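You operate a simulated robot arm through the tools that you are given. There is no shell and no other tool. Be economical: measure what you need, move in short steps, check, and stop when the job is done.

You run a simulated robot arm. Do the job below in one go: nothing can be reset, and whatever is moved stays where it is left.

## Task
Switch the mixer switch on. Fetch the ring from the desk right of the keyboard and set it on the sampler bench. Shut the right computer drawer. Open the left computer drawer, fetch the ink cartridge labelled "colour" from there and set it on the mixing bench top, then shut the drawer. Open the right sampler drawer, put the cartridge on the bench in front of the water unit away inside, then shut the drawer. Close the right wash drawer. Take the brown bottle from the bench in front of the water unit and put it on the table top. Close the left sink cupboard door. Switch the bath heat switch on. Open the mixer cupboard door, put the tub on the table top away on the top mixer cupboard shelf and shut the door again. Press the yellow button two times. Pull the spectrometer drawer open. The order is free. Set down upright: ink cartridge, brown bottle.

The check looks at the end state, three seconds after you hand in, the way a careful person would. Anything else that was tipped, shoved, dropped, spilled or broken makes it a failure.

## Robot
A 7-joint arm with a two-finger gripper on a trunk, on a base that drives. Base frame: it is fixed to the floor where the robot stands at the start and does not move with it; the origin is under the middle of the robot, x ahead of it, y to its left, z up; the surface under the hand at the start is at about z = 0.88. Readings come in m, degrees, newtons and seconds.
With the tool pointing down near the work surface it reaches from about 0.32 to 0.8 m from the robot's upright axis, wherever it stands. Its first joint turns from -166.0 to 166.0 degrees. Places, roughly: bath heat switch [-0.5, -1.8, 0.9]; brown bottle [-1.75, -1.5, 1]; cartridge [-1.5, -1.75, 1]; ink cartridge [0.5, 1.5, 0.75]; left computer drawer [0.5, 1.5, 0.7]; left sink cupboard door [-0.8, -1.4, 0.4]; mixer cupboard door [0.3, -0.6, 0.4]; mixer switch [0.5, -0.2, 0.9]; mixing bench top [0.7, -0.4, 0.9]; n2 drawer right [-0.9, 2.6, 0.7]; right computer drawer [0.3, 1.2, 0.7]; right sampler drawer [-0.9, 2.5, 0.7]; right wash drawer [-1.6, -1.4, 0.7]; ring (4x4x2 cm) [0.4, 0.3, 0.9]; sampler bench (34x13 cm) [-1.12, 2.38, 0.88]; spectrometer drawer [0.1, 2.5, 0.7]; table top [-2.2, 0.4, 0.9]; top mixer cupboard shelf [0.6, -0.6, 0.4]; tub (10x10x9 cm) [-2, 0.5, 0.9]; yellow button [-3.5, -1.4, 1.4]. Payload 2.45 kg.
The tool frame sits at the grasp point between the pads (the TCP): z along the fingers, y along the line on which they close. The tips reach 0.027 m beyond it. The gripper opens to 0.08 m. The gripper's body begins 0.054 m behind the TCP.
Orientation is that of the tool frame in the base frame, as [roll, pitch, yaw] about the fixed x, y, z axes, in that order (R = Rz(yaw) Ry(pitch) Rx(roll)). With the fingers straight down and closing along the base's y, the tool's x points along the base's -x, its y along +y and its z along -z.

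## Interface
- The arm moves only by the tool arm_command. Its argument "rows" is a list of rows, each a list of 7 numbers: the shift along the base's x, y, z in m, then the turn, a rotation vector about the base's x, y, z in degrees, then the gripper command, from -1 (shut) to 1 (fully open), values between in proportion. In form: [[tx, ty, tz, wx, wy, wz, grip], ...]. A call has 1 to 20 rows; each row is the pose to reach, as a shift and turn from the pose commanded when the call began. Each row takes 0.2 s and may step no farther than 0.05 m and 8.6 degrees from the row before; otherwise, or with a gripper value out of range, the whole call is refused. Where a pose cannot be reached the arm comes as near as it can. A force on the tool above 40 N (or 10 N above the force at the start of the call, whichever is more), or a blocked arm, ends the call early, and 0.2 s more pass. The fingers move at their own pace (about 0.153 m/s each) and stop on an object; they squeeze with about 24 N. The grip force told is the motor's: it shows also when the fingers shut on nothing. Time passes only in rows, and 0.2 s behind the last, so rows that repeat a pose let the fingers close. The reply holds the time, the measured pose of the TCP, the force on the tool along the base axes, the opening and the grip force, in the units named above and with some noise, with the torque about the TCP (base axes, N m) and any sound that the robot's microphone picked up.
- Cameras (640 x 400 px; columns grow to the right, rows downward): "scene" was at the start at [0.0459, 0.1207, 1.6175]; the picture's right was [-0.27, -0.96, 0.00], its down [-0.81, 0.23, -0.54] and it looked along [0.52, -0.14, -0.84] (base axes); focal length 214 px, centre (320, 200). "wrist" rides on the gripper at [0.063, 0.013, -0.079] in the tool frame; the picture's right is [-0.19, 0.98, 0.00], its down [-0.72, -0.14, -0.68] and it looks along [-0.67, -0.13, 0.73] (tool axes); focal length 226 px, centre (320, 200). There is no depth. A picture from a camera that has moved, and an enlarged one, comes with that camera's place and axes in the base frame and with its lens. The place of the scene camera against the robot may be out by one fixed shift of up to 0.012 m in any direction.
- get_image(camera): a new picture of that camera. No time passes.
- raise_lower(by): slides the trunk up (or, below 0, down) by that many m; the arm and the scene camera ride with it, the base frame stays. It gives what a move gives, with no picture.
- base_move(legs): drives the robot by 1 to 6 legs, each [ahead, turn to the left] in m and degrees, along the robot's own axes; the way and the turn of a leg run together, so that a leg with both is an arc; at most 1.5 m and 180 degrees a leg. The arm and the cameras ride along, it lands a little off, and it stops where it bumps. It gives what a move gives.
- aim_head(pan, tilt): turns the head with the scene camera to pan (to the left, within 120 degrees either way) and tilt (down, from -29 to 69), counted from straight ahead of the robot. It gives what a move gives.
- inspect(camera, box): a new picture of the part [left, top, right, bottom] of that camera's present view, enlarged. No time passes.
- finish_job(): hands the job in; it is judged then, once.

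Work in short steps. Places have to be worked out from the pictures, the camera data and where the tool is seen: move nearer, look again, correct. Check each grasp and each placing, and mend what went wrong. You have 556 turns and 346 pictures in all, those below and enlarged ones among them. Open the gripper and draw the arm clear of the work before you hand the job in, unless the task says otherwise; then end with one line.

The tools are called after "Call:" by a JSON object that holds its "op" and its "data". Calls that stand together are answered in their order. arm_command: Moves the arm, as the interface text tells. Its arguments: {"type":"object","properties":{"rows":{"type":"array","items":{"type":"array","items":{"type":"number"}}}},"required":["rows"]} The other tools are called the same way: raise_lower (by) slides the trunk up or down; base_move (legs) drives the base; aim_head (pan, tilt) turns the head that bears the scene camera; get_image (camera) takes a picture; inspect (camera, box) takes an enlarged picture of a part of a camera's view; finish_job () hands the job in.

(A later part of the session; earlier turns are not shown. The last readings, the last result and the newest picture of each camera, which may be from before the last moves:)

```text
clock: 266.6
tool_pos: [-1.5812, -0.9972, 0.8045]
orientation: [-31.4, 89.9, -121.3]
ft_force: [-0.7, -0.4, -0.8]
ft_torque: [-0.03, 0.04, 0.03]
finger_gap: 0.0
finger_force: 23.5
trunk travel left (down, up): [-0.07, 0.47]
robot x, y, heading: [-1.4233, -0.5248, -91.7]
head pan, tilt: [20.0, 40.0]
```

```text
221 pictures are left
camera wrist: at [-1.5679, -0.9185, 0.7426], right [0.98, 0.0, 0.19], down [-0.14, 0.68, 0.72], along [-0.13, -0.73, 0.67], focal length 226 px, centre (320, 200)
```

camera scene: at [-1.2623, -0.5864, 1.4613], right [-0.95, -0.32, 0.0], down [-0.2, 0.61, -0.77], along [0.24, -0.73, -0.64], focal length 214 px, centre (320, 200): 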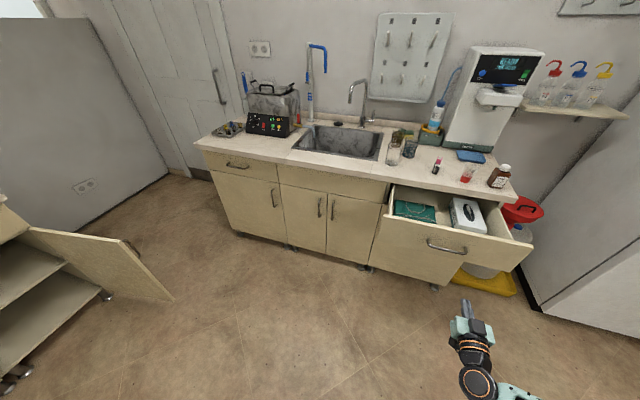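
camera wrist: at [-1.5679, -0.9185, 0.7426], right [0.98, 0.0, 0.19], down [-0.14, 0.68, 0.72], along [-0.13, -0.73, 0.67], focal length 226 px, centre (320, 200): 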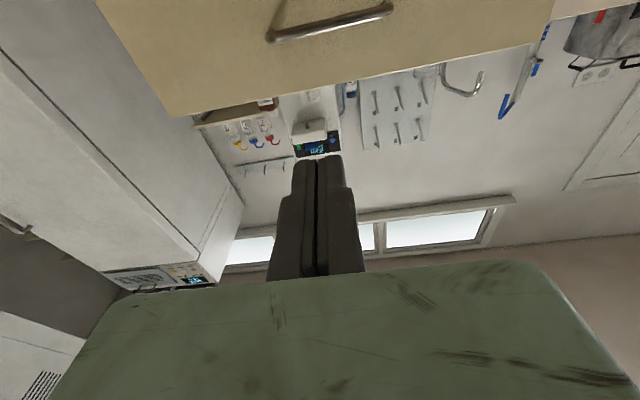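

Bar at z≈0.772, panel top ≈0.85: push at z≈0.81. I extend the arm to just before the face, then push.

Call:
{"op": "arm_command", "data": {"rows": [[0.004, -0.045, 0.005, 0, 0, 0, -1], [0.008, -0.09, 0.006, 0, 0, 0, -1], [0.01, -0.135, 0.006, 0, 0, 0, -1], [0.01, -0.18, 0.006, 0, 0, 0, -1], [0.01, -0.22, 0.006, 0, 0, 0, -1], [0.01, -0.25, 0.006, 0, 0, 0, -1], [0.01, -0.27, 0.006, 0, 0, 0, -1], [0.01, -0.29, 0.006, 0, 0, 0, -1], [0.01, -0.31, 0.006, 0, 0, 0, -1], [0.01, -0.33, 0.006, 0, 0, 0, -1], [0.01, -0.35, 0.006, 0, 0, 0, -1]]}}

Call:
{"op": "get_image", "data": {"camera": "scene"}}

```text
clock: 269.0
tool_pos: [-1.5698, -1.3473, 0.8109]
orientation: [-38.6, 89.9, -128.6]
ft_force: [1.3, 0.2, 0.6]
ft_torque: [0.02, 0.01, 0.01]
finger_gap: 0.0
finger_force: 29.5
trunk travel left (down, up): [-0.07, 0.47]
robot x, y, heading: [-1.4311, -0.5205, -91.6]
head pan, tilt: [20.0, 40.0]
```

```text
220 pictures are left
camera scene: at [-1.2623, -0.5865, 1.4611], right [-0.95, -0.32, 0.0], down [-0.2, 0.61, -0.77], along [0.24, -0.73, -0.64], focal length 214 px, centre (320, 200)
```

scene: 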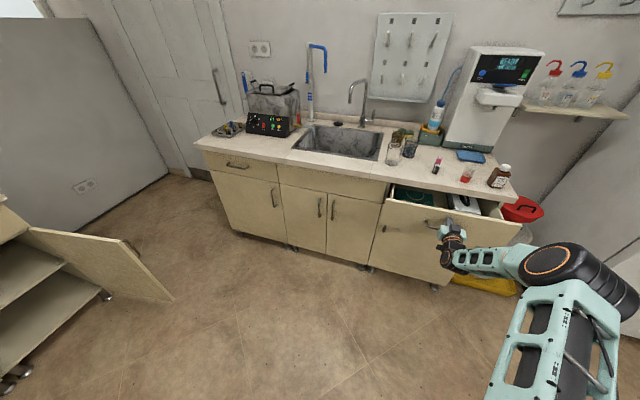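

The drawer is sliding in. I keep pushing in 1.5 cm steps until it seats.

Call:
{"op": "arm_command", "data": {"rows": [[0, -0.02, 0, 0, 0, 0, -1], [0, -0.04, 0, 0, 0, 0, -1], [0, -0.06, 0, 0, 0, 0, -1], [0, -0.08, 0, 0, 0, 0, -1], [0, -0.1, 0, 0, 0, 0, -1], [0, -0.115, 0, 0, 0, 0, -1], [0, -0.13, 0, 0, 0, 0, -1], [0, -0.145, 0, 0, 0, 0, -1], [0, -0.16, 0, 0, 0, 0, -1], [0, -0.17, 0, 0, 0, 0, -1]]}}

Call:
{"op": "get_image", "data": {"camera": "scene"}}

```text
clock: 271.2
tool_pos: [-1.57, -1.4912, 0.812]
orientation: [-51.1, 89.8, -140.9]
ft_force: [-0.2, 0.4, -0.4]
ft_torque: [-0.01, 0.04, -0.04]
finger_gap: 0.0
finger_force: 29.7
out of reach, approached as far as the arm can: row 9, 10
trunk travel left (down, up): [-0.07, 0.47]
robot x, y, heading: [-1.4263, -0.5201, -91.4]
head pan, tilt: [20.0, 40.0]
```

```text
219 pictures are left
camera scene: at [-1.2622, -0.5866, 1.4612], right [-0.95, -0.32, 0.0], down [-0.2, 0.61, -0.77], along [0.24, -0.73, -0.64], focal length 214 px, centre (320, 200)
```

scene: 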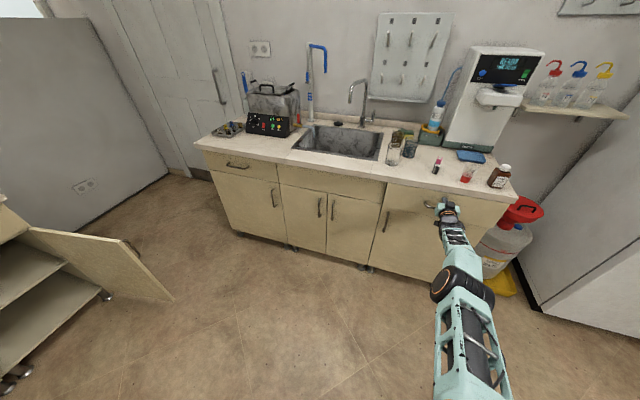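

Arm at full reach, drawer nearly flush. I nudge the base forward 3–4 cm to seat it.

Call:
{"op": "base_move", "data": {"legs": [[0.04, 0]]}}

Call:
{"op": "inspect", "data": {"camera": "scene", "box": [360, 140, 540, 280]}}

```text
clock: 272.1
tool_pos: [-1.5713, -1.5138, 0.8148]
orientation: [-9.0, 89.4, -98.9]
ft_force: [7.7, 43.1, 11.8]
ft_torque: [0.14, -0.09, 0.19]
finger_gap: 0.006
finger_force: 29.9
trunk travel left (down, up): [-0.07, 0.47]
robot x, y, heading: [-1.4255, -0.5527, -91.6]
head pan, tilt: [20.0, 40.0]
stopped in leg 1: the force on the tool passed its limit at 740 N (the readings are from after the stop); the commanded pose is now the measured one
```

```text
2.86 times, centred on (450, 210) of scene
camera zoom: at [-1.2621, -0.609, 1.4613], right [-0.95, -0.32, 0.0], down [-0.2, 0.61, -0.77], along [0.24, -0.73, -0.64], focal length 613 px, centre (-51, 171)
```

zoom: 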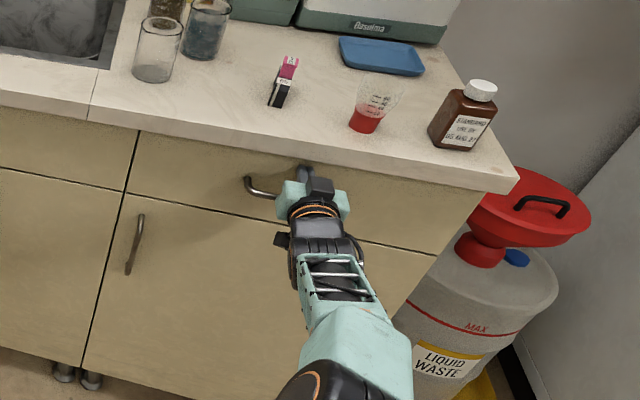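

The drawer is shut. I retract, raise, and turn the tool down for the bottle.

Call:
{"op": "arm_command", "data": {"rows": [[0, 0.04, 0, 0, 0, 0, -1], [0, 0.085, 0, 0, 0, 0, -1], [0, 0.13, 0, 0, 0, 0, -1], [0, 0.175, 0, 0, 0, 0, -1], [0, 0.22, 0, 0, 0, 0, -1], [0, 0.265, 0, 0, 0, 0, -1], [0, 0.31, 0, 0, 0, 0, -1], [0, 0.355, 0, 0, 0, 0, -1], [0, 0.4, 0, 0, 0, 0, -1], [0, 0.44, 0, 0, 0, 0, -1]]}}

Call:
{"op": "raise_lower", "data": {"by": 0.3}}

Call:
{"op": "arm_command", "data": {"rows": [[0, 0, 0.02, 8.2, 0, 0, -0.5], [0, 0, 0.04, 16.4, 0, 0, 0], [0, 0, 0.06, 24.6, 0, 0, 0.5], [0, 0, 0.06, 32.8, 0, 0, 1], [0, 0, 0.06, 41, 0, 0, 1], [0, 0, 0.06, 49.2, 0, 0, 1], [0, 0, 0.06, 57.4, 0, 0, 1], [0, 0, 0.06, 65.6, 0, 0, 1], [0, 0, 0.06, 73.8, 0, 0, 1], [0, 0, 0.06, 82, 0, 0, 1], [0, 0, 0.06, 90, 0, 0, 1]]}}

```text
clock: 274.3
tool_pos: [-1.5722, -1.0773, 0.8085]
orientation: [-17.7, 89.8, -107.6]
ft_force: [0.3, 0.4, 0.2]
ft_torque: [0.01, 0.01, 0.0]
finger_gap: 0.0
finger_force: 30.0
trunk travel left (down, up): [-0.07, 0.47]
robot x, y, heading: [-1.4268, -0.548, -91.3]
head pan, tilt: [20.0, 40.0]
```

```text
clock: 277.3
tool_pos: [-1.5723, -1.0761, 1.1082]
orientation: [-13.5, 89.8, -103.5]
ft_force: [0.6, -0.1, 0.1]
ft_torque: [0.03, 0.03, -0.03]
finger_gap: 0.0
finger_force: 29.7
trunk travel left (down, up): [-0.37, 0.17]
robot x, y, heading: [-1.4278, -0.5496, -91.3]
head pan, tilt: [20.0, 40.0]
```

```text
clock: 279.7
tool_pos: [-1.5719, -1.0767, 1.1687]
orientation: [179.8, 0.0, 90.1]
ft_force: [-0.6, -0.8, 0.3]
ft_torque: [0.01, 0.0, 0.02]
finger_gap: 0.0803
finger_force: 0.1
trunk travel left (down, up): [-0.37, 0.17]
robot x, y, heading: [-1.4293, -0.5501, -91.6]
head pan, tilt: [20.0, 40.0]
```

Tool is down. I drive 0.4 m forward and look at the bottle with both cameras.

Call:
{"op": "base_move", "data": {"legs": [[0.4, 0]]}}

Call:
{"op": "get_image", "data": {"camera": "wrist"}}

Call:
{"op": "get_image", "data": {"camera": "scene"}}

```text
clock: 282.2
tool_pos: [-1.5853, -1.4786, 1.1681]
orientation: [179.9, 0.0, 89.9]
ft_force: [-0.1, -0.1, 0.6]
ft_torque: [0.03, -0.01, -0.01]
finger_gap: 0.0799
finger_force: 0.0
trunk travel left (down, up): [-0.37, 0.17]
robot x, y, heading: [-1.4427, -0.9502, -91.7]
head pan, tilt: [20.0, 40.0]
```

```text
217 pictures are left
camera wrist: at [-1.573, -1.4159, 1.2477], right [0.98, -0.2, 0.0], down [-0.14, -0.72, 0.68], along [-0.13, -0.67, -0.73], focal length 226 px, centre (320, 200)
```

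wrist: 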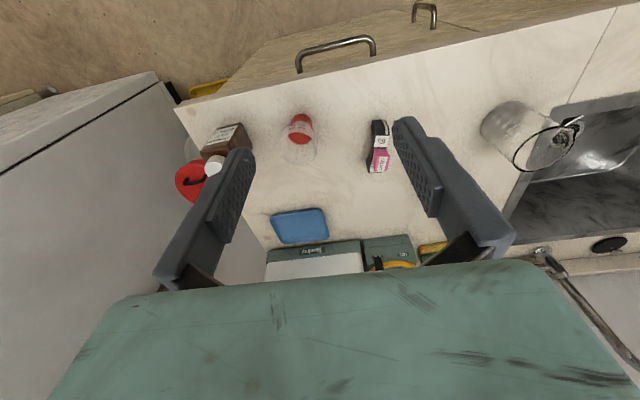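

```text
216 pictures are left
camera scene: at [-1.275, -1.0188, 1.7611], right [-0.95, -0.31, 0.0], down [-0.2, 0.61, -0.77], along [0.24, -0.73, -0.64], focal length 214 px, centre (320, 200)
```

scene: 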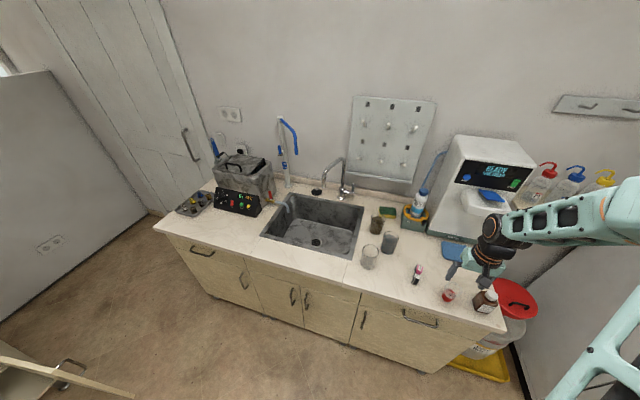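

Bottle cap ≈(-1.75,-1.56). I move the hand nearer above it and look again.

Call:
{"op": "arm_command", "data": {"rows": [[-0.04, -0.015, 0, 0, 0, 0, 1], [-0.08, -0.03, 0, 0, 0, 0, 1], [-0.12, -0.045, -0.01, 0, 0, 0, 1], [-0.155, -0.06, -0.03, 0, 0, 0, 1]]}}

Call:
{"op": "get_image", "data": {"camera": "wrist"}}

Call:
{"op": "inspect", "data": {"camera": "scene", "box": [400, 230, 560, 330]}}

```text
clock: 283.2
tool_pos: [-1.7396, -1.5371, 1.1395]
orientation: [179.9, 0.2, 89.9]
ft_force: [-0.4, -0.6, -0.9]
ft_torque: [0.0, 0.02, 0.03]
finger_gap: 0.0801
finger_force: 0.1
trunk travel left (down, up): [-0.37, 0.17]
robot x, y, heading: [-1.4398, -0.9503, -91.8]
head pan, tilt: [20.0, 40.0]
```

```text
215 pictures are left
camera wrist: at [-1.7281, -1.474, 1.2187], right [0.98, -0.2, 0.0], down [-0.14, -0.72, 0.68], along [-0.13, -0.67, -0.73], focal length 226 px, centre (320, 200)
```

wrist: 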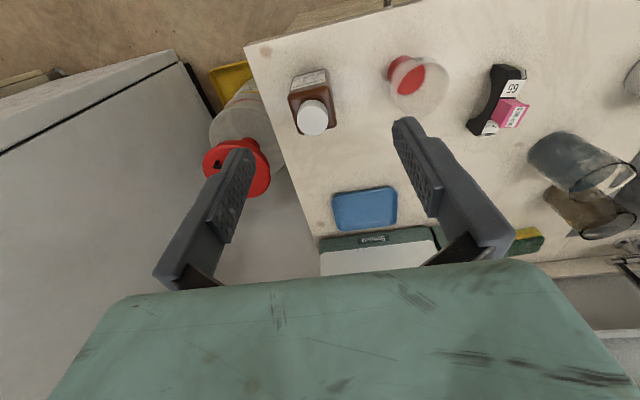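

```text
4.00 times, centred on (480, 280) of scene
camera zoom: at [-1.2761, -1.0184, 1.7612], right [-0.95, -0.31, 0.0], down [-0.2, 0.61, -0.77], along [0.24, -0.73, -0.64], focal length 858 px, centre (-320, -120)
```

zoom: 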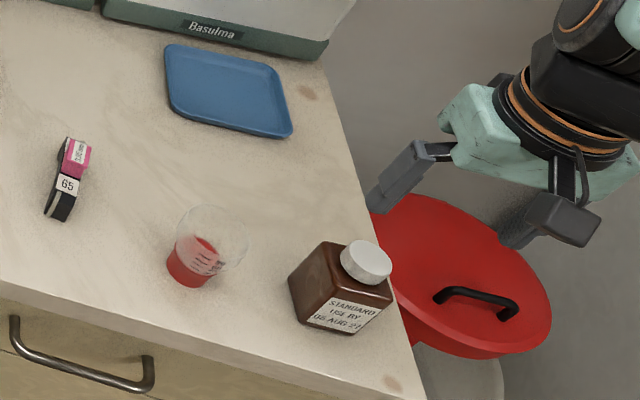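

Cap top triangulates to [-1.7545,-1.567,0.978]. I go over it and down so that the fingers straddle the body.

Call:
{"op": "arm_command", "data": {"rows": [[-0.015, -0.03, -0.02, 0, 0, 0, 1], [-0.015, -0.03, -0.065, 0, 0, 0, 1], [-0.015, -0.03, -0.105, 0, 0, 0, 1]]}}

Call:
{"op": "get_image", "data": {"camera": "wrist"}}

Call:
{"op": "inspect", "data": {"camera": "scene", "box": [400, 230, 560, 330]}}

```text
clock: 284.0
tool_pos: [-1.7539, -1.569, 1.0316]
orientation: [179.9, 0.2, 89.9]
ft_force: [-0.5, 0.1, 0.5]
ft_torque: [0.03, 0.03, 0.02]
finger_gap: 0.0796
finger_force: 0.0
trunk travel left (down, up): [-0.37, 0.17]
robot x, y, heading: [-1.4362, -0.9485, -91.9]
head pan, tilt: [20.0, 40.0]
```

```text
213 pictures are left
camera wrist: at [-1.7409, -1.5058, 1.1121], right [0.98, -0.2, 0.0], down [-0.14, -0.72, 0.68], along [-0.13, -0.67, -0.73], focal length 226 px, centre (320, 200)
```

wrist: 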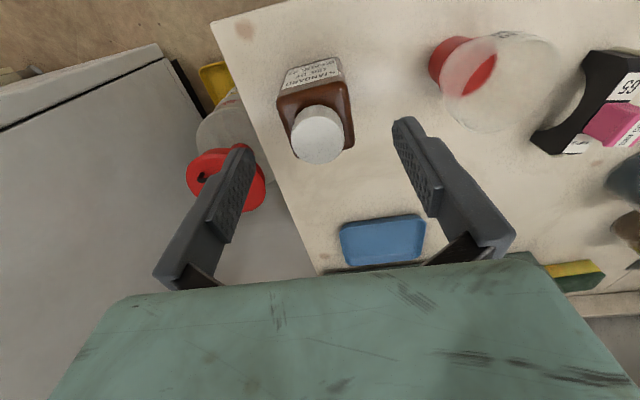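

```text
4.00 times, centred on (480, 280) of scene
camera zoom: at [-1.2754, -1.0187, 1.7611], right [-0.95, -0.31, 0.0], down [-0.2, 0.61, -0.77], along [0.24, -0.73, -0.64], focal length 858 px, centre (-320, -120)
```

zoom: 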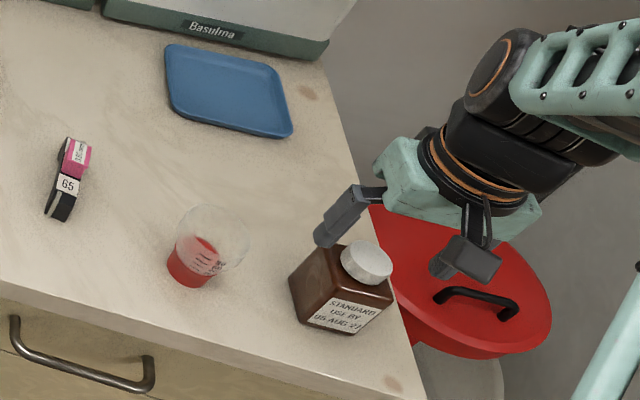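

Aligned. I descend to z≈0.948 and close.

Call:
{"op": "arm_command", "data": {"rows": [[0, 0, -0.03, 0, 0, 0, 1], [0, 0, -0.055, 0, 0, 0, 1], [0, 0, -0.075, 0, 0, 0, 1], [0, 0, -0.083, 0, 0, 0, 1], [0, 0, -0.083, 0, 0, 0, 0.3], [0, 0, -0.083, 0, 0, 0, -1], [0, 0, -0.083, 0, 0, 0, -1]]}}

Call:
{"op": "get_image", "data": {"camera": "wrist"}}

```text
clock: 285.6
tool_pos: [-1.7558, -1.5685, 0.9499]
orientation: [179.9, 0.2, 89.9]
ft_force: [-0.1, -0.4, 0.0]
ft_torque: [0.01, 0.01, 0.01]
finger_gap: 0.05
finger_force: 24.5
trunk travel left (down, up): [-0.37, 0.17]
robot x, y, heading: [-1.4398, -0.9562, -91.8]
head pan, tilt: [20.0, 40.0]
```

```text
211 pictures are left
camera wrist: at [-1.743, -1.5043, 1.0301], right [0.98, -0.2, 0.0], down [-0.14, -0.72, 0.68], along [-0.13, -0.67, -0.73], focal length 226 px, centre (320, 200)
```

wrist: 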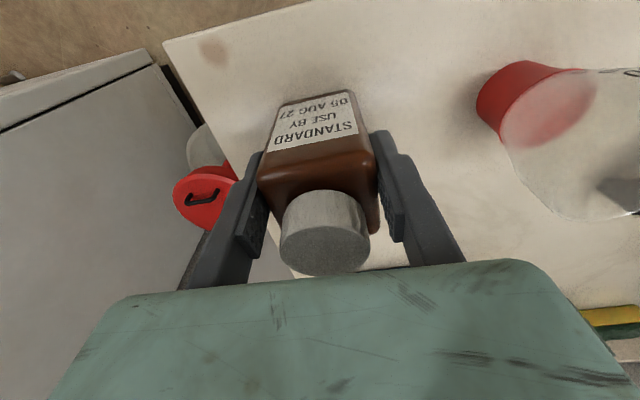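

Bottle gripped (50 mm). I lift it straight up and draw the arm in.

Call:
{"op": "arm_command", "data": {"rows": [[0, 0, 0.03, 0, 0, 0, -1], [0, 0, 0.075, 0, 0, 0, -1], [0, 0, 0.12, 0, 0, 0, -1], [0, 0, 0.165, 0, 0, 0, -1], [0, 0, 0.21, 0, 0, 0, -1], [0.03, 0.03, 0.23, 0, 0, 0, -1], [0.06, 0.06, 0.23, 0, 0, 0, -1], [0.09, 0.09, 0.23, 0, 0, 0, -1]]}}

Call:
{"op": "base_move", "data": {"legs": [[-0.45, 0], [0, -18], [-0.9, 0]]}}

Call:
{"op": "get_image", "data": {"camera": "wrist"}}

```text
clock: 287.4
tool_pos: [-1.6646, -1.4764, 1.1818]
orientation: [-180.0, 0.2, 89.9]
ft_force: [0.4, 0.5, -1.0]
ft_torque: [-0.02, -0.01, 0.0]
finger_gap: 0.0495
finger_force: 23.8
trunk travel left (down, up): [-0.37, 0.17]
robot x, y, heading: [-1.4385, -0.956, -91.9]
head pan, tilt: [20.0, 40.0]
```

```text
clock: 295.5
tool_pos: [-1.5027, -0.0779, 1.1805]
orientation: [179.9, 0.2, 72.4]
ft_force: [0.1, 0.4, -1.8]
ft_torque: [0.01, 0.0, 0.0]
finger_gap: 0.0494
finger_force: 24.2
trunk travel left (down, up): [-0.37, 0.17]
robot x, y, heading: [-1.1279, 0.3575, -109.5]
head pan, tilt: [20.0, 40.0]
```

```text
210 pictures are left
camera wrist: at [-1.4717, -0.0208, 1.2609], right [0.88, -0.48, 0.0], down [-0.35, -0.64, 0.68], along [-0.33, -0.6, -0.73], focal length 226 px, centre (320, 200)
```

wrist: 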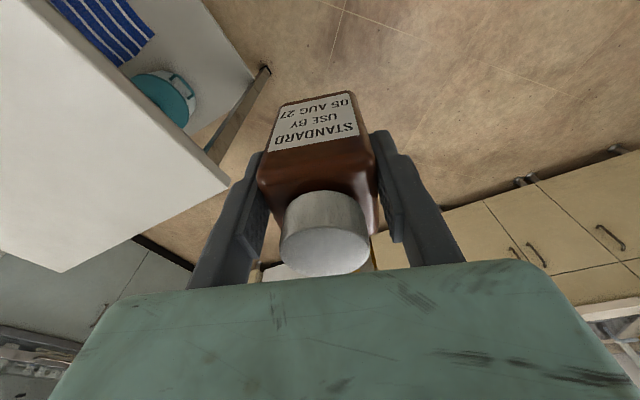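

The table's near corner is at ≈(-1.77,-0.19). I turn to face the table and look.

Call:
{"op": "base_move", "data": {"legs": [[0, -70]]}}

Call:
{"op": "aim_head", "data": {"pan": 15, "tilt": 40}}

Call:
{"op": "get_image", "data": {"camera": "scene"}}

Call:
{"op": "get_image", "data": {"camera": "wrist"}}

```text
clock: 299.0
tool_pos: [-1.6668, 0.5558, 1.1817]
orientation: [179.8, 0.2, 2.7]
ft_force: [0.5, 1.1, -1.7]
ft_torque: [0.04, -0.03, 0.01]
finger_gap: 0.0497
finger_force: 24.1
trunk travel left (down, up): [-0.37, 0.17]
robot x, y, heading: [-1.1316, 0.3546, -179.1]
head pan, tilt: [20.0, 40.0]
```

```text
clock: 299.7
tool_pos: [-1.6665, 0.556, 1.18]
orientation: [179.9, 0.2, 2.7]
ft_force: [-0.8, 0.2, -2.0]
ft_torque: [-0.03, 0.0, -0.02]
finger_gap: 0.0496
finger_force: 24.1
trunk travel left (down, up): [-0.37, 0.17]
robot x, y, heading: [-1.1281, 0.3528, -179.1]
head pan, tilt: [15.0, 40.0]
```

```text
209 pictures are left
camera scene: at [-1.1917, 0.1929, 1.7612], right [-0.28, 0.96, 0.0], down [0.62, 0.18, -0.77], along [-0.74, -0.21, -0.64], focal length 214 px, centre (320, 200)
```

scene: 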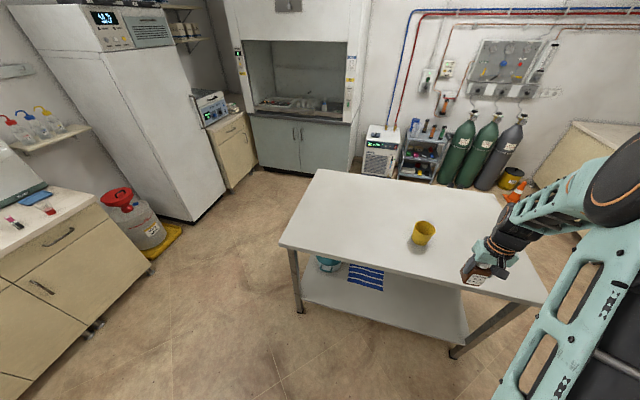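

```text
208 pictures are left
camera wrist: at [-1.6029, 0.5462, 1.2606], right [-0.15, -0.99, 0.0], down [-0.72, 0.11, 0.68], along [-0.68, 0.1, -0.73], focal length 226 px, centre (320, 200)
```

wrist: 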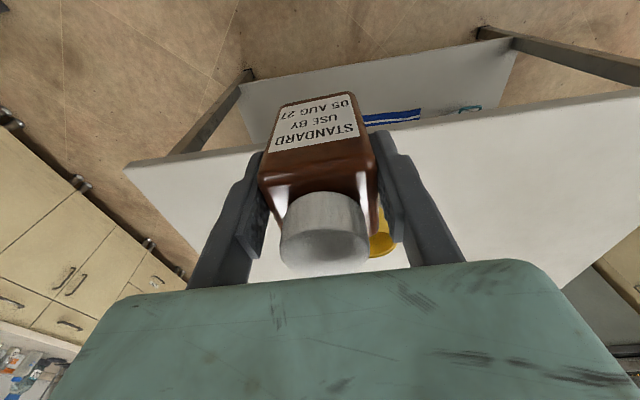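

Table is clear except for the yellow tub at ≈(-2.04,0.5). I drive 0.22 m forward and bring the bottle over (-1.95,0.12).

Call:
{"op": "base_move", "data": {"legs": [[0.22, 0]]}}

Call:
{"op": "arm_command", "data": {"rows": [[0, -0.045, 0, 0, 0, 0, -1], [0, -0.09, 0, 0, 0, 0, -1], [0, -0.135, 0, 0, 0, 0, -1], [0, -0.18, 0, 0, 0, 0, -1], [0, -0.225, 0, 0, 0, 0, -1], [0, -0.27, 0, 0, 0, 0, -1], [-0.01, -0.315, 0, 0, 0, 0, -1], [-0.03, -0.355, 0, 0, 0, 0, -1], [-0.06, -0.39, -0.01, 0, 0, 0, -1], [-0.07, -0.42, -0.04, 0, 0, 0, -1], [-0.07, -0.43, -0.08, 0, 0, 0, -1], [-0.07, -0.43, -0.12, 0, 0, 0, -1]]}}

Call:
{"op": "get_image", "data": {"camera": "wrist"}}

Call:
{"op": "get_image", "data": {"camera": "scene"}}

```text
clock: 301.4
tool_pos: [-1.8909, 0.5507, 1.1794]
orientation: [180.0, 0.1, 2.7]
ft_force: [-0.6, -0.5, -2.6]
ft_torque: [0.0, -0.05, -0.02]
finger_gap: 0.0495
finger_force: 24.2
trunk travel left (down, up): [-0.37, 0.17]
robot x, y, heading: [-1.3524, 0.3528, -178.9]
head pan, tilt: [15.0, 40.0]
```

```text
clock: 304.0
tool_pos: [-1.9603, 0.1204, 1.0608]
orientation: [179.9, 0.2, 2.7]
ft_force: [0.2, -1.0, -2.1]
ft_torque: [0.03, -0.01, 0.02]
finger_gap: 0.0495
finger_force: 24.0
trunk travel left (down, up): [-0.37, 0.17]
robot x, y, heading: [-1.3528, 0.3569, -179.0]
head pan, tilt: [15.0, 40.0]
```

```text
207 pictures are left
camera wrist: at [-1.895, 0.1108, 1.1402], right [-0.15, -0.99, 0.0], down [-0.72, 0.11, 0.68], along [-0.68, 0.1, -0.73], focal length 226 px, centre (320, 200)
```

wrist: 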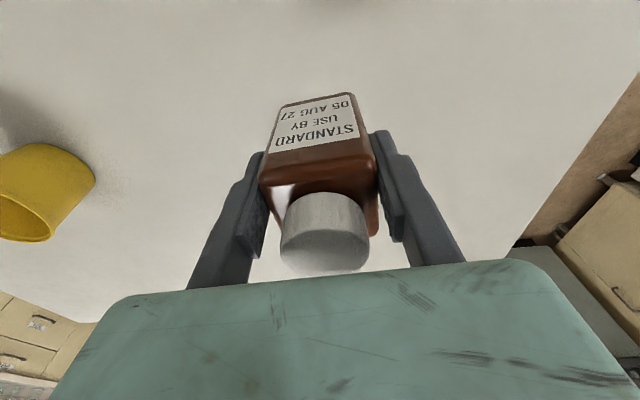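

```text
206 pictures are left
camera scene: at [-1.4146, 0.1882, 1.761], right [-0.28, 0.96, 0.0], down [0.62, 0.18, -0.77], along [-0.74, -0.21, -0.64], focal length 214 px, centre (320, 200)
```

scene: 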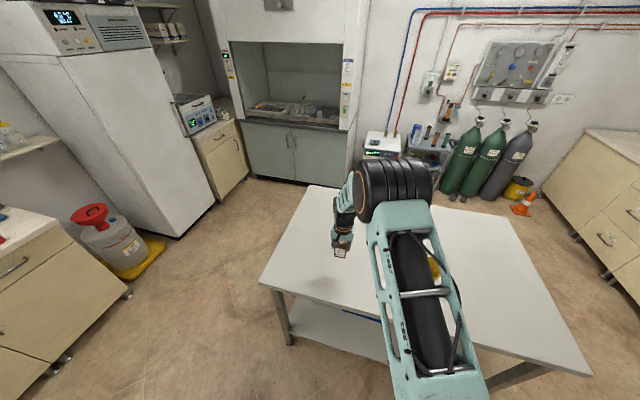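

Over clear table. I lower; the bottom is 65 mm below the TCP.

Call:
{"op": "arm_command", "data": {"rows": [[0, 0, -0.03, 0, 0, 0, -1], [0, 0, -0.06, 0, 0, 0, -1], [0, 0, -0.075, 0, 0, 0, -1], [0, 0, -0.082, 0, 0, 0, -1], [0, 0, -0.088, 0, 0, 0, -1], [0, 0, -0.093, 0, 0, 0, -1], [0, 0, -0.097, 0, 0, 0, -1], [0, 0, -0.101, 0, 0, 0, -1]]}}

```text
clock: 305.8
tool_pos: [-1.9592, 0.1205, 0.9601]
orientation: [179.9, 0.3, 2.6]
ft_force: [0.6, 0.8, -1.0]
ft_torque: [0.02, 0.0, 0.0]
finger_gap: 0.0495
finger_force: 23.9
trunk travel left (down, up): [-0.37, 0.17]
robot x, y, heading: [-1.3537, 0.3542, -179.2]
head pan, tilt: [15.0, 40.0]
```

Call:
{"op": "arm_command", "data": {"rows": [[0, 0, -0.004, 0, 0, 0, -1], [0, 0, -0.008, 0, 0, 0, -1], [0, 0, -0.012, 0, 0, 0, -1], [0, 0, -0.015, 0, 0, 0, -1]]}}

```text
clock: 306.8
tool_pos: [-1.9599, 0.1203, 0.9481]
orientation: [179.8, 0.5, 2.8]
ft_force: [3.7, 1.0, 28.8]
ft_torque: [0.44, 0.01, 0.12]
finger_gap: 0.0498
finger_force: 24.1
trunk travel left (down, up): [-0.37, 0.17]
robot x, y, heading: [-1.3532, 0.3491, -178.9]
head pan, tilt: [15.0, 40.0]
```

Contact at 29 N. Ease up, open, and lift straight.

Call:
{"op": "arm_command", "data": {"rows": [[0, 0, 0.003, 0, 0, 0, 0.5], [0, 0, 0.003, 0, 0, 0, 1], [0, 0, 0.003, 0, 0, 0, 1], [0, 0, 0.04, 0, 0, 0, 1], [0, 0, 0.085, 0, 0, 0, 1], [0, 0, 0.13, 0, 0, 0, 1], [0, 0, 0.175, 0, 0, 0, 1], [0, 0, 0.22, 0, 0, 0, 1]]}}

Call:
{"op": "get_image", "data": {"camera": "wrist"}}

Call:
{"op": "get_image", "data": {"camera": "scene"}}

```text
clock: 308.6
tool_pos: [-1.9585, 0.1219, 1.1663]
orientation: [179.9, 0.2, 2.7]
ft_force: [0.3, -0.3, -0.6]
ft_torque: [-0.03, -0.01, 0.0]
finger_gap: 0.0798
finger_force: 0.0
trunk travel left (down, up): [-0.37, 0.17]
robot x, y, heading: [-1.3534, 0.3541, -179.0]
head pan, tilt: [15.0, 40.0]
```

```text
205 pictures are left
camera wrist: at [-1.8939, 0.1112, 1.2457], right [-0.15, -0.99, 0.0], down [-0.72, 0.11, 0.68], along [-0.68, 0.1, -0.73], focal length 226 px, centre (320, 200)
```

wrist: 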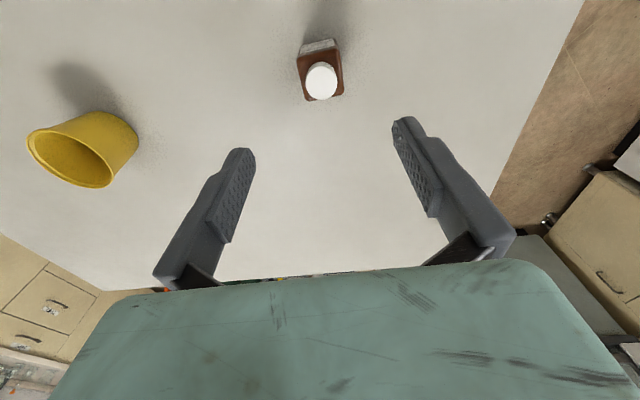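

```text
204 pictures are left
camera scene: at [-1.4128, 0.1891, 1.7612], right [-0.28, 0.96, 0.0], down [0.62, 0.18, -0.77], along [-0.74, -0.21, -0.64], focal length 214 px, centre (320, 200)
```

scene: 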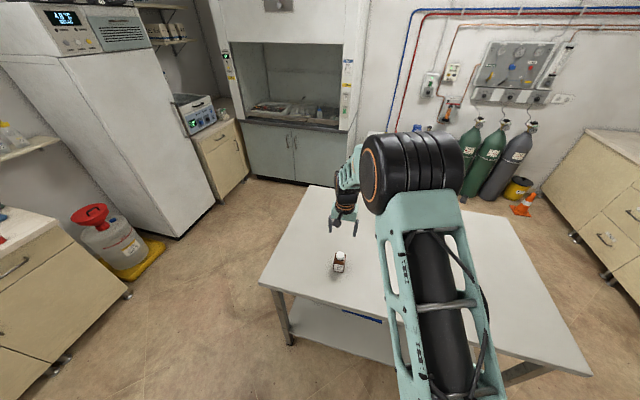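

The bottle stands upright on the table. The yellow button should be on the fume hood's left post; I zoom on it.

Call:
{"op": "inspect", "data": {"camera": "scene", "box": [200, 20, 280, 110]}}

Call:
{"op": "inspect", "data": {"camera": "scene", "box": [320, 40, 370, 140]}}

```text
4.44 times, centred on (240, 65) of scene
camera zoom: at [-1.4128, 0.1891, 1.7612], right [-0.28, 0.96, 0.0], down [0.62, 0.18, -0.77], along [-0.74, -0.21, -0.64], focal length 953 px, centre (676, 800)
```

zoom: 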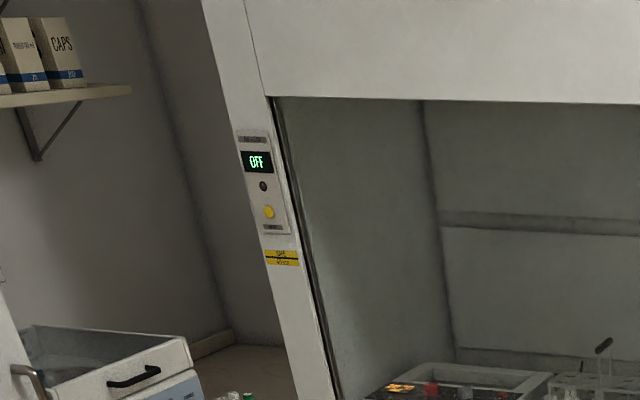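

```text
4.00 times, centred on (345, 90) of scene
camera zoom: at [-1.4128, 0.1891, 1.7612], right [-0.28, 0.96, 0.0], down [0.62, 0.18, -0.77], along [-0.74, -0.21, -0.64], focal length 858 px, centre (220, 640)
```

zoom: 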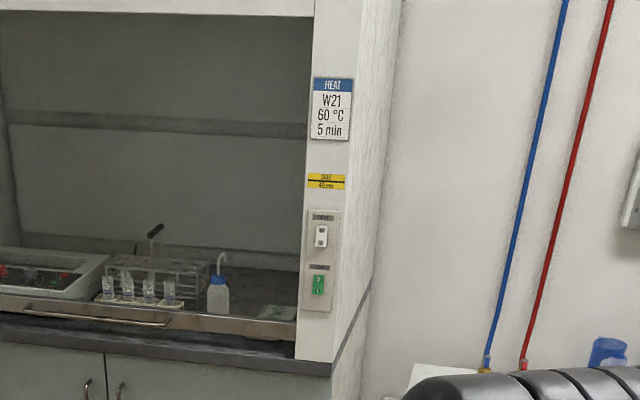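

The yellow button (below the OFF display) is at ≈[-3.5,-1.33,1.42]. I drive around the table toward the hood.

Call:
{"op": "base_move", "data": {"legs": [[-0.3, 0], [0, 79], [1.15, 0], [0, -79]]}}

Call:
{"op": "get_image", "data": {"camera": "scene"}}

```text
clock: 323.0
tool_pos: [-1.8537, -1.0111, 1.1646]
orientation: [179.9, 0.2, 3.4]
ft_force: [0.0, -0.6, -0.4]
ft_torque: [0.01, -0.02, -0.03]
finger_gap: 0.0801
finger_force: 0.1
trunk travel left (down, up): [-0.37, 0.17]
robot x, y, heading: [-1.2457, -0.7741, -178.5]
head pan, tilt: [15.0, 40.0]
```

```text
201 pictures are left
camera scene: at [-1.3097, -0.935, 1.7611], right [-0.29, 0.96, 0.0], down [0.62, 0.18, -0.77], along [-0.73, -0.22, -0.64], focal length 214 px, centre (320, 200)
```

scene: 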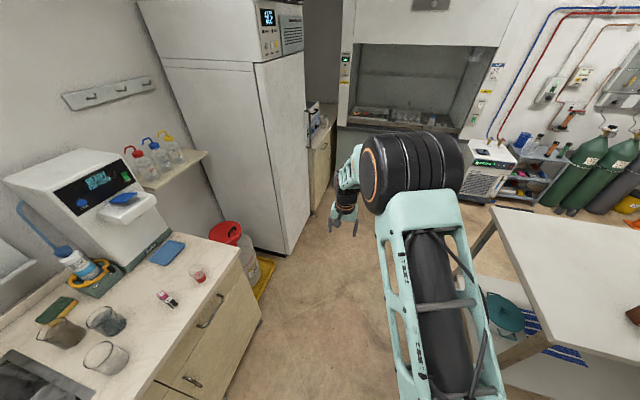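

Call:
{"op": "inspect", "data": {"camera": "scene", "box": [300, 30, 400, 130]}}

```text
4.00 times, centred on (350, 80) of scene
camera zoom: at [-1.3097, -0.935, 1.7611], right [-0.29, 0.96, 0.0], down [0.62, 0.18, -0.77], along [-0.73, -0.22, -0.64], focal length 858 px, centre (200, 680)
```

zoom: 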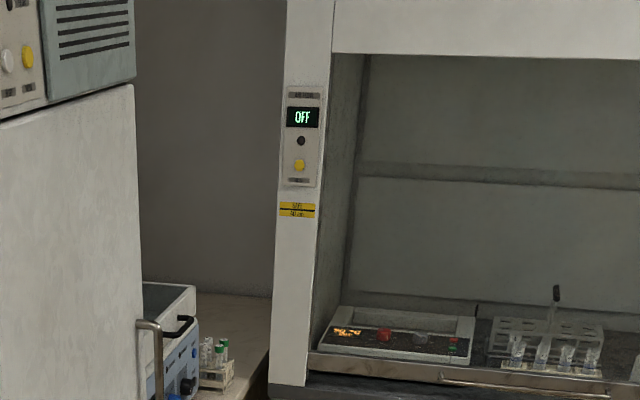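

Button ≈[-3.539,-1.361,1.412]. I turn slightly left and drive toward it.

Call:
{"op": "base_move", "data": {"legs": [[0, 8], [1.4, 0]]}}

Call:
{"op": "aim_head", "data": {"pan": 15, "tilt": 15}}

Call:
{"op": "get_image", "data": {"camera": "scene"}}

```text
clock: 330.6
tool_pos: [-3.1987, -1.296, 1.1646]
orientation: [179.9, 0.0, 10.2]
ft_force: [-0.7, -0.2, 0.9]
ft_torque: [0.01, -0.01, 0.04]
finger_gap: 0.0798
finger_force: 0.1
trunk travel left (down, up): [-0.37, 0.17]
robot x, y, heading: [-2.6254, -0.9892, -171.6]
head pan, tilt: [15.0, 40.0]
```

```text
clock: 331.4
tool_pos: [-3.1988, -1.298, 1.166]
orientation: [180.0, 0.3, 10.1]
ft_force: [-0.2, -0.3, 0.4]
ft_torque: [0.01, -0.01, 0.01]
finger_gap: 0.0802
finger_force: 0.1
trunk travel left (down, up): [-0.37, 0.17]
robot x, y, heading: [-2.6265, -0.9889, -171.5]
head pan, tilt: [15.0, 15.0]
```

```text
199 pictures are left
camera scene: at [-2.6749, -1.1626, 1.8006], right [-0.4, 0.92, 0.0], down [0.24, 0.1, -0.97], along [-0.89, -0.38, -0.26], focal length 214 px, centre (320, 200)
```

scene: 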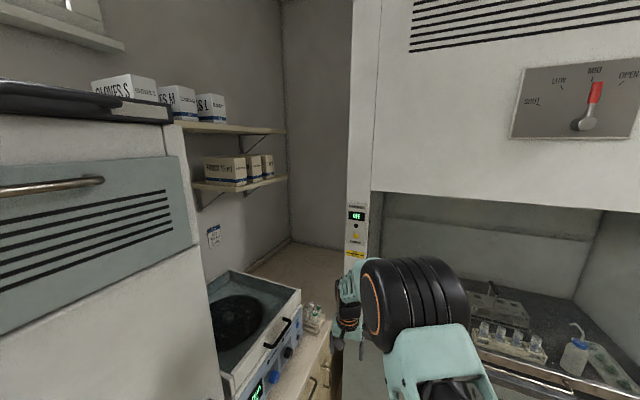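

I close the fingers, raise the trunk, and tilt the tool to point at the hood (-x).

Call:
{"op": "raise_lower", "data": {"by": 0.16}}

Call:
{"op": "arm_command", "data": {"rows": [[0, 0, 0, 0, 8.2, 0, -1], [0, 0, 0, 0, 16.4, 0, -1], [0, 0, 0, 0, 24.6, 0, -1], [0, 0, 0, 0, 32.8, 0, -1], [0, 0, 0.01, 0, 41, 0, -1], [0, 0, 0.03, 0, 49.2, 0, -1], [0, 0, 0.05, 0, 57.4, 0, -1], [0, 0, 0.07, 0, 65.6, 0, -1], [0, 0, 0.08, 0, 73.8, 0, -1], [0, 0, 0.08, 0, 82, 0, -1], [0, 0, 0.08, 0, 90, 0, -1]]}}

Call:
{"op": "get_image", "data": {"camera": "scene"}}

Call:
{"op": "get_image", "data": {"camera": "wrist"}}

```text
clock: 333.3
tool_pos: [-3.199, -1.2982, 1.3254]
orientation: [179.9, 0.1, 10.1]
ft_force: [-0.5, -0.1, 0.3]
ft_torque: [0.01, -0.02, 0.05]
finger_gap: 0.08
finger_force: 0.0
trunk travel left (down, up): [-0.53, 0.01]
robot x, y, heading: [-2.6286, -0.9898, -171.7]
head pan, tilt: [15.0, 15.0]
```

```text
clock: 335.9
tool_pos: [-3.2191, -1.2595, 1.4061]
orientation: [-90.9, 80.7, 85.4]
ft_force: [-0.5, -0.1, 0.2]
ft_torque: [-0.01, -0.02, 0.0]
finger_gap: 0.0
finger_force: 23.8
trunk travel left (down, up): [-0.53, 0.01]
robot x, y, heading: [-2.6299, -0.9872, -171.5]
head pan, tilt: [15.0, 15.0]
stopped in row 11: the arm was blocked; the commanded pose is now the measured one
```

```text
198 pictures are left
camera scene: at [-2.6752, -1.162, 1.9608], right [-0.4, 0.92, 0.0], down [0.24, 0.1, -0.97], along [-0.89, -0.38, -0.26], focal length 214 px, centre (320, 200)
```

scene: 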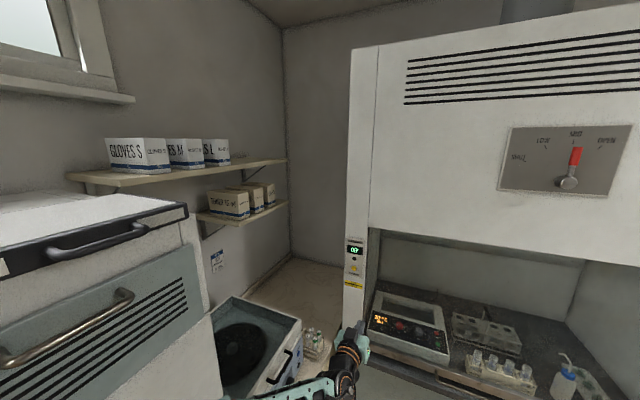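

```text
197 pictures are left
camera wrist: at [-3.1394, -1.2683, 1.3428], right [-0.07, -1.0, 0.03], down [0.68, -0.02, 0.73], along [-0.73, 0.07, 0.68], focal length 226 px, centre (320, 200)
```

wrist: 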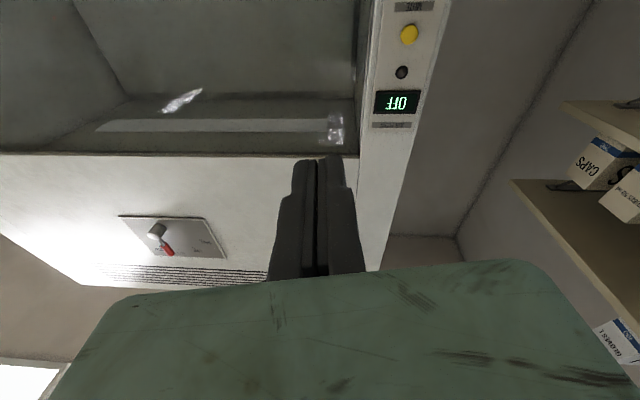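

Button confirmed at ≈[-3.539,-1.363,1.397]. I drive 0.18 m nearer and align the tip in front of it.

Call:
{"op": "base_move", "data": {"legs": [[0.16, 0]]}}

Call:
{"op": "arm_command", "data": {"rows": [[-0.02, -0.03, -0.003, 0, 0, 0, -1], [-0.03, -0.06, -0.006, 0, 0, 0, -1], [-0.04, -0.079, -0.008, 0, 0, 0, -1]]}}

Call:
{"op": "get_image", "data": {"camera": "wrist"}}

Call:
{"op": "get_image", "data": {"camera": "scene"}}

```text
clock: 337.3
tool_pos: [-3.3772, -1.2853, 1.4051]
orientation: [-91.3, 80.8, 85.1]
ft_force: [0.0, 0.2, -0.3]
ft_torque: [0.02, 0.0, -0.01]
finger_gap: 0.0
finger_force: 24.0
trunk travel left (down, up): [-0.53, 0.01]
robot x, y, heading: [-2.7852, -1.013, -171.5]
head pan, tilt: [15.0, 15.0]
```

```text
clock: 338.1
tool_pos: [-3.4181, -1.3649, 1.3984]
orientation: [-90.9, 80.9, 85.3]
ft_force: [0.8, 0.1, 0.4]
ft_torque: [0.0, 0.04, 0.0]
finger_gap: 0.0
finger_force: 23.9
trunk travel left (down, up): [-0.53, 0.01]
robot x, y, heading: [-2.7856, -1.0102, -171.3]
head pan, tilt: [15.0, 15.0]
```

```text
196 pictures are left
camera wrist: at [-3.3382, -1.3726, 1.3346], right [-0.07, -1.0, 0.03], down [0.68, -0.02, 0.73], along [-0.73, 0.07, 0.68], focal length 226 px, centre (320, 200)
```

wrist: 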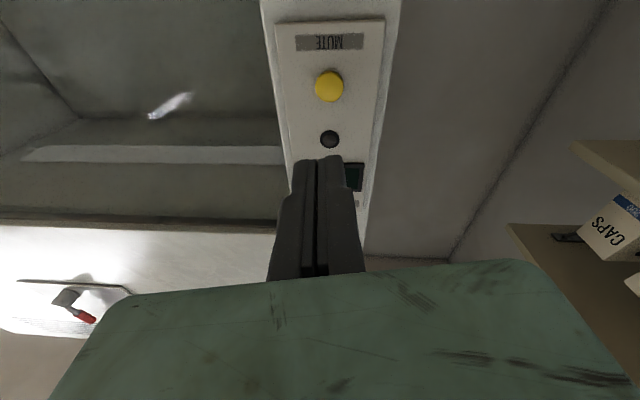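

```text
195 pictures are left
camera scene: at [-2.8332, -1.1867, 1.9606], right [-0.4, 0.92, 0.0], down [0.24, 0.1, -0.97], along [-0.89, -0.39, -0.26], focal length 214 px, centre (320, 200)
```

scene: 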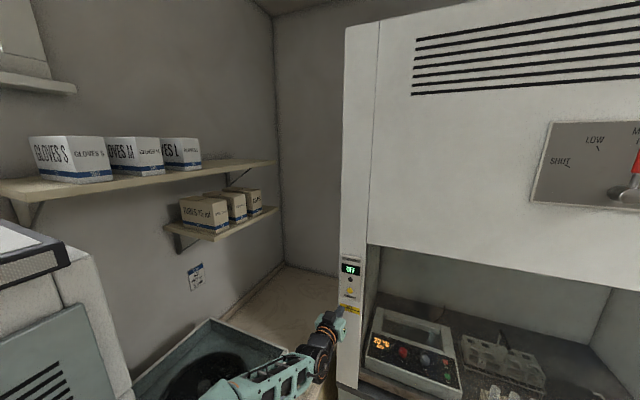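

Button (MUTE) at [-3.529,-1.365,1.390]. I advance and press gently in small steps.

Call:
{"op": "arm_command", "data": {"rows": [[-0.03, 0, -0.008, 0, 0, 0, -1], [-0.06, 0, -0.008, 0, 0, 0, -1], [-0.072, 0, -0.008, 0, 0, 0, -1], [-0.078, 0, -0.008, 0, 0, 0, -1], [-0.082, 0, -0.008, 0, 0, 0, -1], [-0.086, 0, -0.008, 0, 0, 0, -1]]}}

Call:
{"op": "get_image", "data": {"camera": "wrist"}}

```text
clock: 339.5
tool_pos: [-3.5022, -1.3652, 1.3908]
orientation: [-90.6, 80.8, 85.6]
ft_force: [0.2, 0.2, 0.3]
ft_torque: [0.0, 0.02, -0.02]
finger_gap: 0.0001
finger_force: 24.1
trunk travel left (down, up): [-0.53, 0.01]
robot x, y, heading: [-2.786, -1.0113, -171.6]
head pan, tilt: [15.0, 15.0]
```

```text
194 pictures are left
camera wrist: at [-3.4228, -1.3721, 1.3262], right [-0.06, -1.0, 0.03], down [0.68, -0.02, 0.73], along [-0.73, 0.07, 0.68], focal length 226 px, centre (320, 200)
```

wrist: 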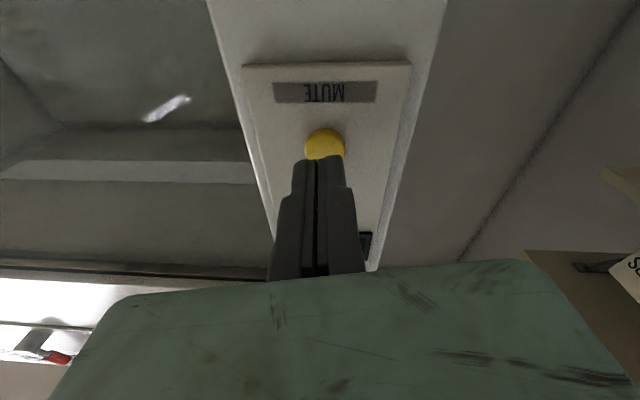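

Almost touching. Advance in 3 mm steps until it clicks.

Call:
{"op": "arm_command", "data": {"rows": [[-0.003, 0, 0, 0, 0, 0, -1], [-0.006, 0, 0, 0, 0, 0, -1], [-0.009, 0, 0, 0, 0, 0, -1], [-0.012, 0, 0, 0, 0, 0, -1]]}}

```text
clock: 340.5
tool_pos: [-3.5131, -1.3653, 1.3887]
orientation: [-91.1, 80.8, 85.4]
ft_force: [-0.3, -0.2, 0.5]
ft_torque: [0.0, -0.03, 0.0]
finger_gap: 0.0
finger_force: 24.1
trunk travel left (down, up): [-0.53, 0.01]
robot x, y, heading: [-2.7836, -1.0095, -171.7]
head pan, tilt: [15.0, 15.0]
```

Call:
{"op": "arm_command", "data": {"rows": [[-0.003, 0, 0, 0, 0, 0, -1], [-0.006, 0, 0, 0, 0, 0, -1], [-0.008, 0, 0, 0, 0, 0, -1]]}}

Call:
{"op": "get_image", "data": {"camera": "wrist"}}

```text
clock: 341.3
tool_pos: [-3.522, -1.3644, 1.3907]
orientation: [-90.6, 80.9, 85.7]
ft_force: [3.5, 0.9, -1.4]
ft_torque: [0.01, 0.0, 0.03]
finger_gap: 0.0001
finger_force: 24.1
trunk travel left (down, up): [-0.53, 0.01]
robot x, y, heading: [-2.786, -1.0115, -171.5]
head pan, tilt: [15.0, 15.0]
heard: click
```

```text
193 pictures are left
camera wrist: at [-3.442, -1.3719, 1.3266], right [-0.06, -1.0, 0.03], down [0.68, -0.02, 0.73], along [-0.73, 0.07, 0.68], focal length 226 px, centre (320, 200)
```

wrist: 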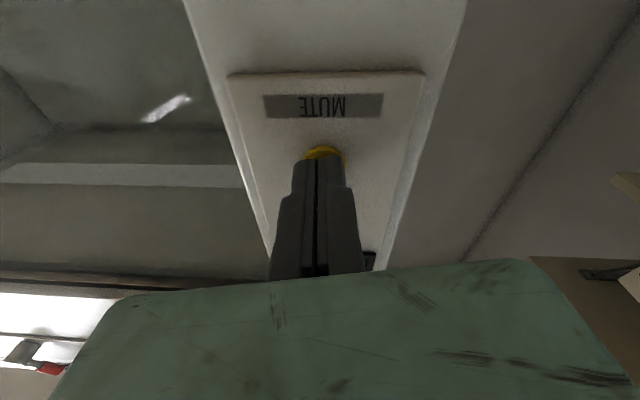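

Click one. I withdraw 3 cm to let it spring back, check the sound, and press again.

Call:
{"op": "arm_command", "data": {"rows": [[0.01, 0, 0, 0, 0, 0, -1], [0.03, 0, 0, 0, 0, 0, -1], [0.03, 0, 0, 0, 0, 0, -1]]}}

Call:
{"op": "get_image", "data": {"camera": "scene"}}

```text
clock: 342.1
tool_pos: [-3.4929, -1.3646, 1.3899]
orientation: [-90.9, 80.7, 85.3]
ft_force: [-0.2, 0.0, 0.0]
ft_torque: [0.0, -0.04, -0.01]
finger_gap: 0.0
finger_force: 24.4
trunk travel left (down, up): [-0.53, 0.01]
robot x, y, heading: [-2.7846, -1.0111, -171.5]
head pan, tilt: [15.0, 15.0]
```

```text
192 pictures are left
camera scene: at [-2.8331, -1.1863, 1.9606], right [-0.4, 0.92, 0.0], down [0.24, 0.1, -0.97], along [-0.89, -0.39, -0.26], focal length 214 px, centre (320, 200)
```

scene: 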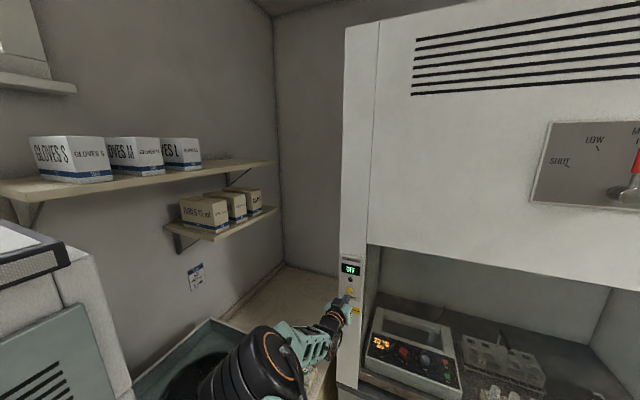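

Call:
{"op": "arm_command", "data": {"rows": [[-0.012, 0, 0, 0, 0, 0, -1], [-0.02, 0, 0, 0, 0, 0, -1], [-0.024, 0, 0, 0, 0, 0, -1], [-0.027, 0, 0, 0, 0, 0, -1], [-0.03, 0, 0, 0, 0, 0, -1]]}}

```text
clock: 343.3
tool_pos: [-3.5204, -1.3659, 1.3913]
orientation: [-90.7, 80.8, 85.6]
ft_force: [2.7, 1.0, -0.7]
ft_torque: [0.03, -0.04, 0.01]
finger_gap: 0.0
finger_force: 24.4
trunk travel left (down, up): [-0.53, 0.01]
robot x, y, heading: [-2.7811, -1.0073, -171.6]
head pan, tilt: [15.0, 15.0]
heard: click
```

Second click. I withdraw, turn the tool down again and lower the trunk a bit.

Call:
{"op": "arm_command", "data": {"rows": [[0.02, 0, 0, 0, 0, 0, -1], [0.06, 0, 0, 0, 0, 0, -1], [0.1, 0.01, 0, 0, 0, 0, -1], [0.13, 0.03, 0, 0, 0, 0, -1]]}}

Call:
{"op": "base_move", "data": {"legs": [[-0.25, 0]]}}

Call:
{"op": "arm_command", "data": {"rows": [[0, 0.02, 0, 0, -8.2, 0, -1], [0, 0.04, 0, 0, -16.4, 0, -1], [0, 0.05, 0, 0, -24.6, 0, -1], [0, 0.05, 0, 0, -32.8, 0, -1], [0, 0.05, 0, 0, -41, 0, -1], [0, 0.05, 0, 0, -49.2, 0, -1], [0, 0.05, 0, 0, -57.4, 0, 0], [0, 0.05, 0, 0, -65.6, 0, 1], [0, 0.05, 0, 0, -73.8, 0, 1], [0, 0.05, 0, 0, -82, 0, 1], [0, 0.05, 0, 0, -90, 0, 1]]}}

Call:
{"op": "raise_lower", "data": {"by": -0.16}}

```text
clock: 344.3
tool_pos: [-3.3907, -1.333, 1.3925]
orientation: [-90.5, 80.7, 85.9]
ft_force: [0.9, 0.7, -0.6]
ft_torque: [0.01, 0.02, 0.0]
finger_gap: 0.0
finger_force: 24.3
trunk travel left (down, up): [-0.53, 0.01]
robot x, y, heading: [-2.7851, -1.013, -171.3]
head pan, tilt: [15.0, 15.0]
```

```text
clock: 346.1
tool_pos: [-3.1387, -1.2971, 1.3916]
orientation: [-90.4, 80.8, 85.9]
ft_force: [0.5, 0.2, 0.4]
ft_torque: [-0.01, -0.03, -0.02]
finger_gap: 0.0
finger_force: 24.1
trunk travel left (down, up): [-0.53, 0.01]
robot x, y, heading: [-2.5339, -0.9749, -171.7]
head pan, tilt: [15.0, 15.0]
```

```text
clock: 348.5
tool_pos: [-3.1428, -1.2433, 1.3916]
orientation: [-176.4, -0.8, 9.2]
ft_force: [0.1, 0.2, 0.6]
ft_torque: [-0.05, 0.02, -0.02]
finger_gap: 0.08
finger_force: 0.0
trunk travel left (down, up): [-0.53, 0.01]
robot x, y, heading: [-2.5337, -0.9744, -171.3]
head pan, tilt: [15.0, 15.0]
```

```text
clock: 350.4
tool_pos: [-3.1401, -1.2448, 1.2314]
orientation: [-176.3, -0.7, 9.2]
ft_force: [-0.5, 0.5, -0.4]
ft_torque: [0.0, 0.02, 0.01]
finger_gap: 0.0798
finger_force: 0.0
trunk travel left (down, up): [-0.37, 0.17]
robot x, y, heading: [-2.5369, -0.9766, -171.7]
head pan, tilt: [15.0, 15.0]
```

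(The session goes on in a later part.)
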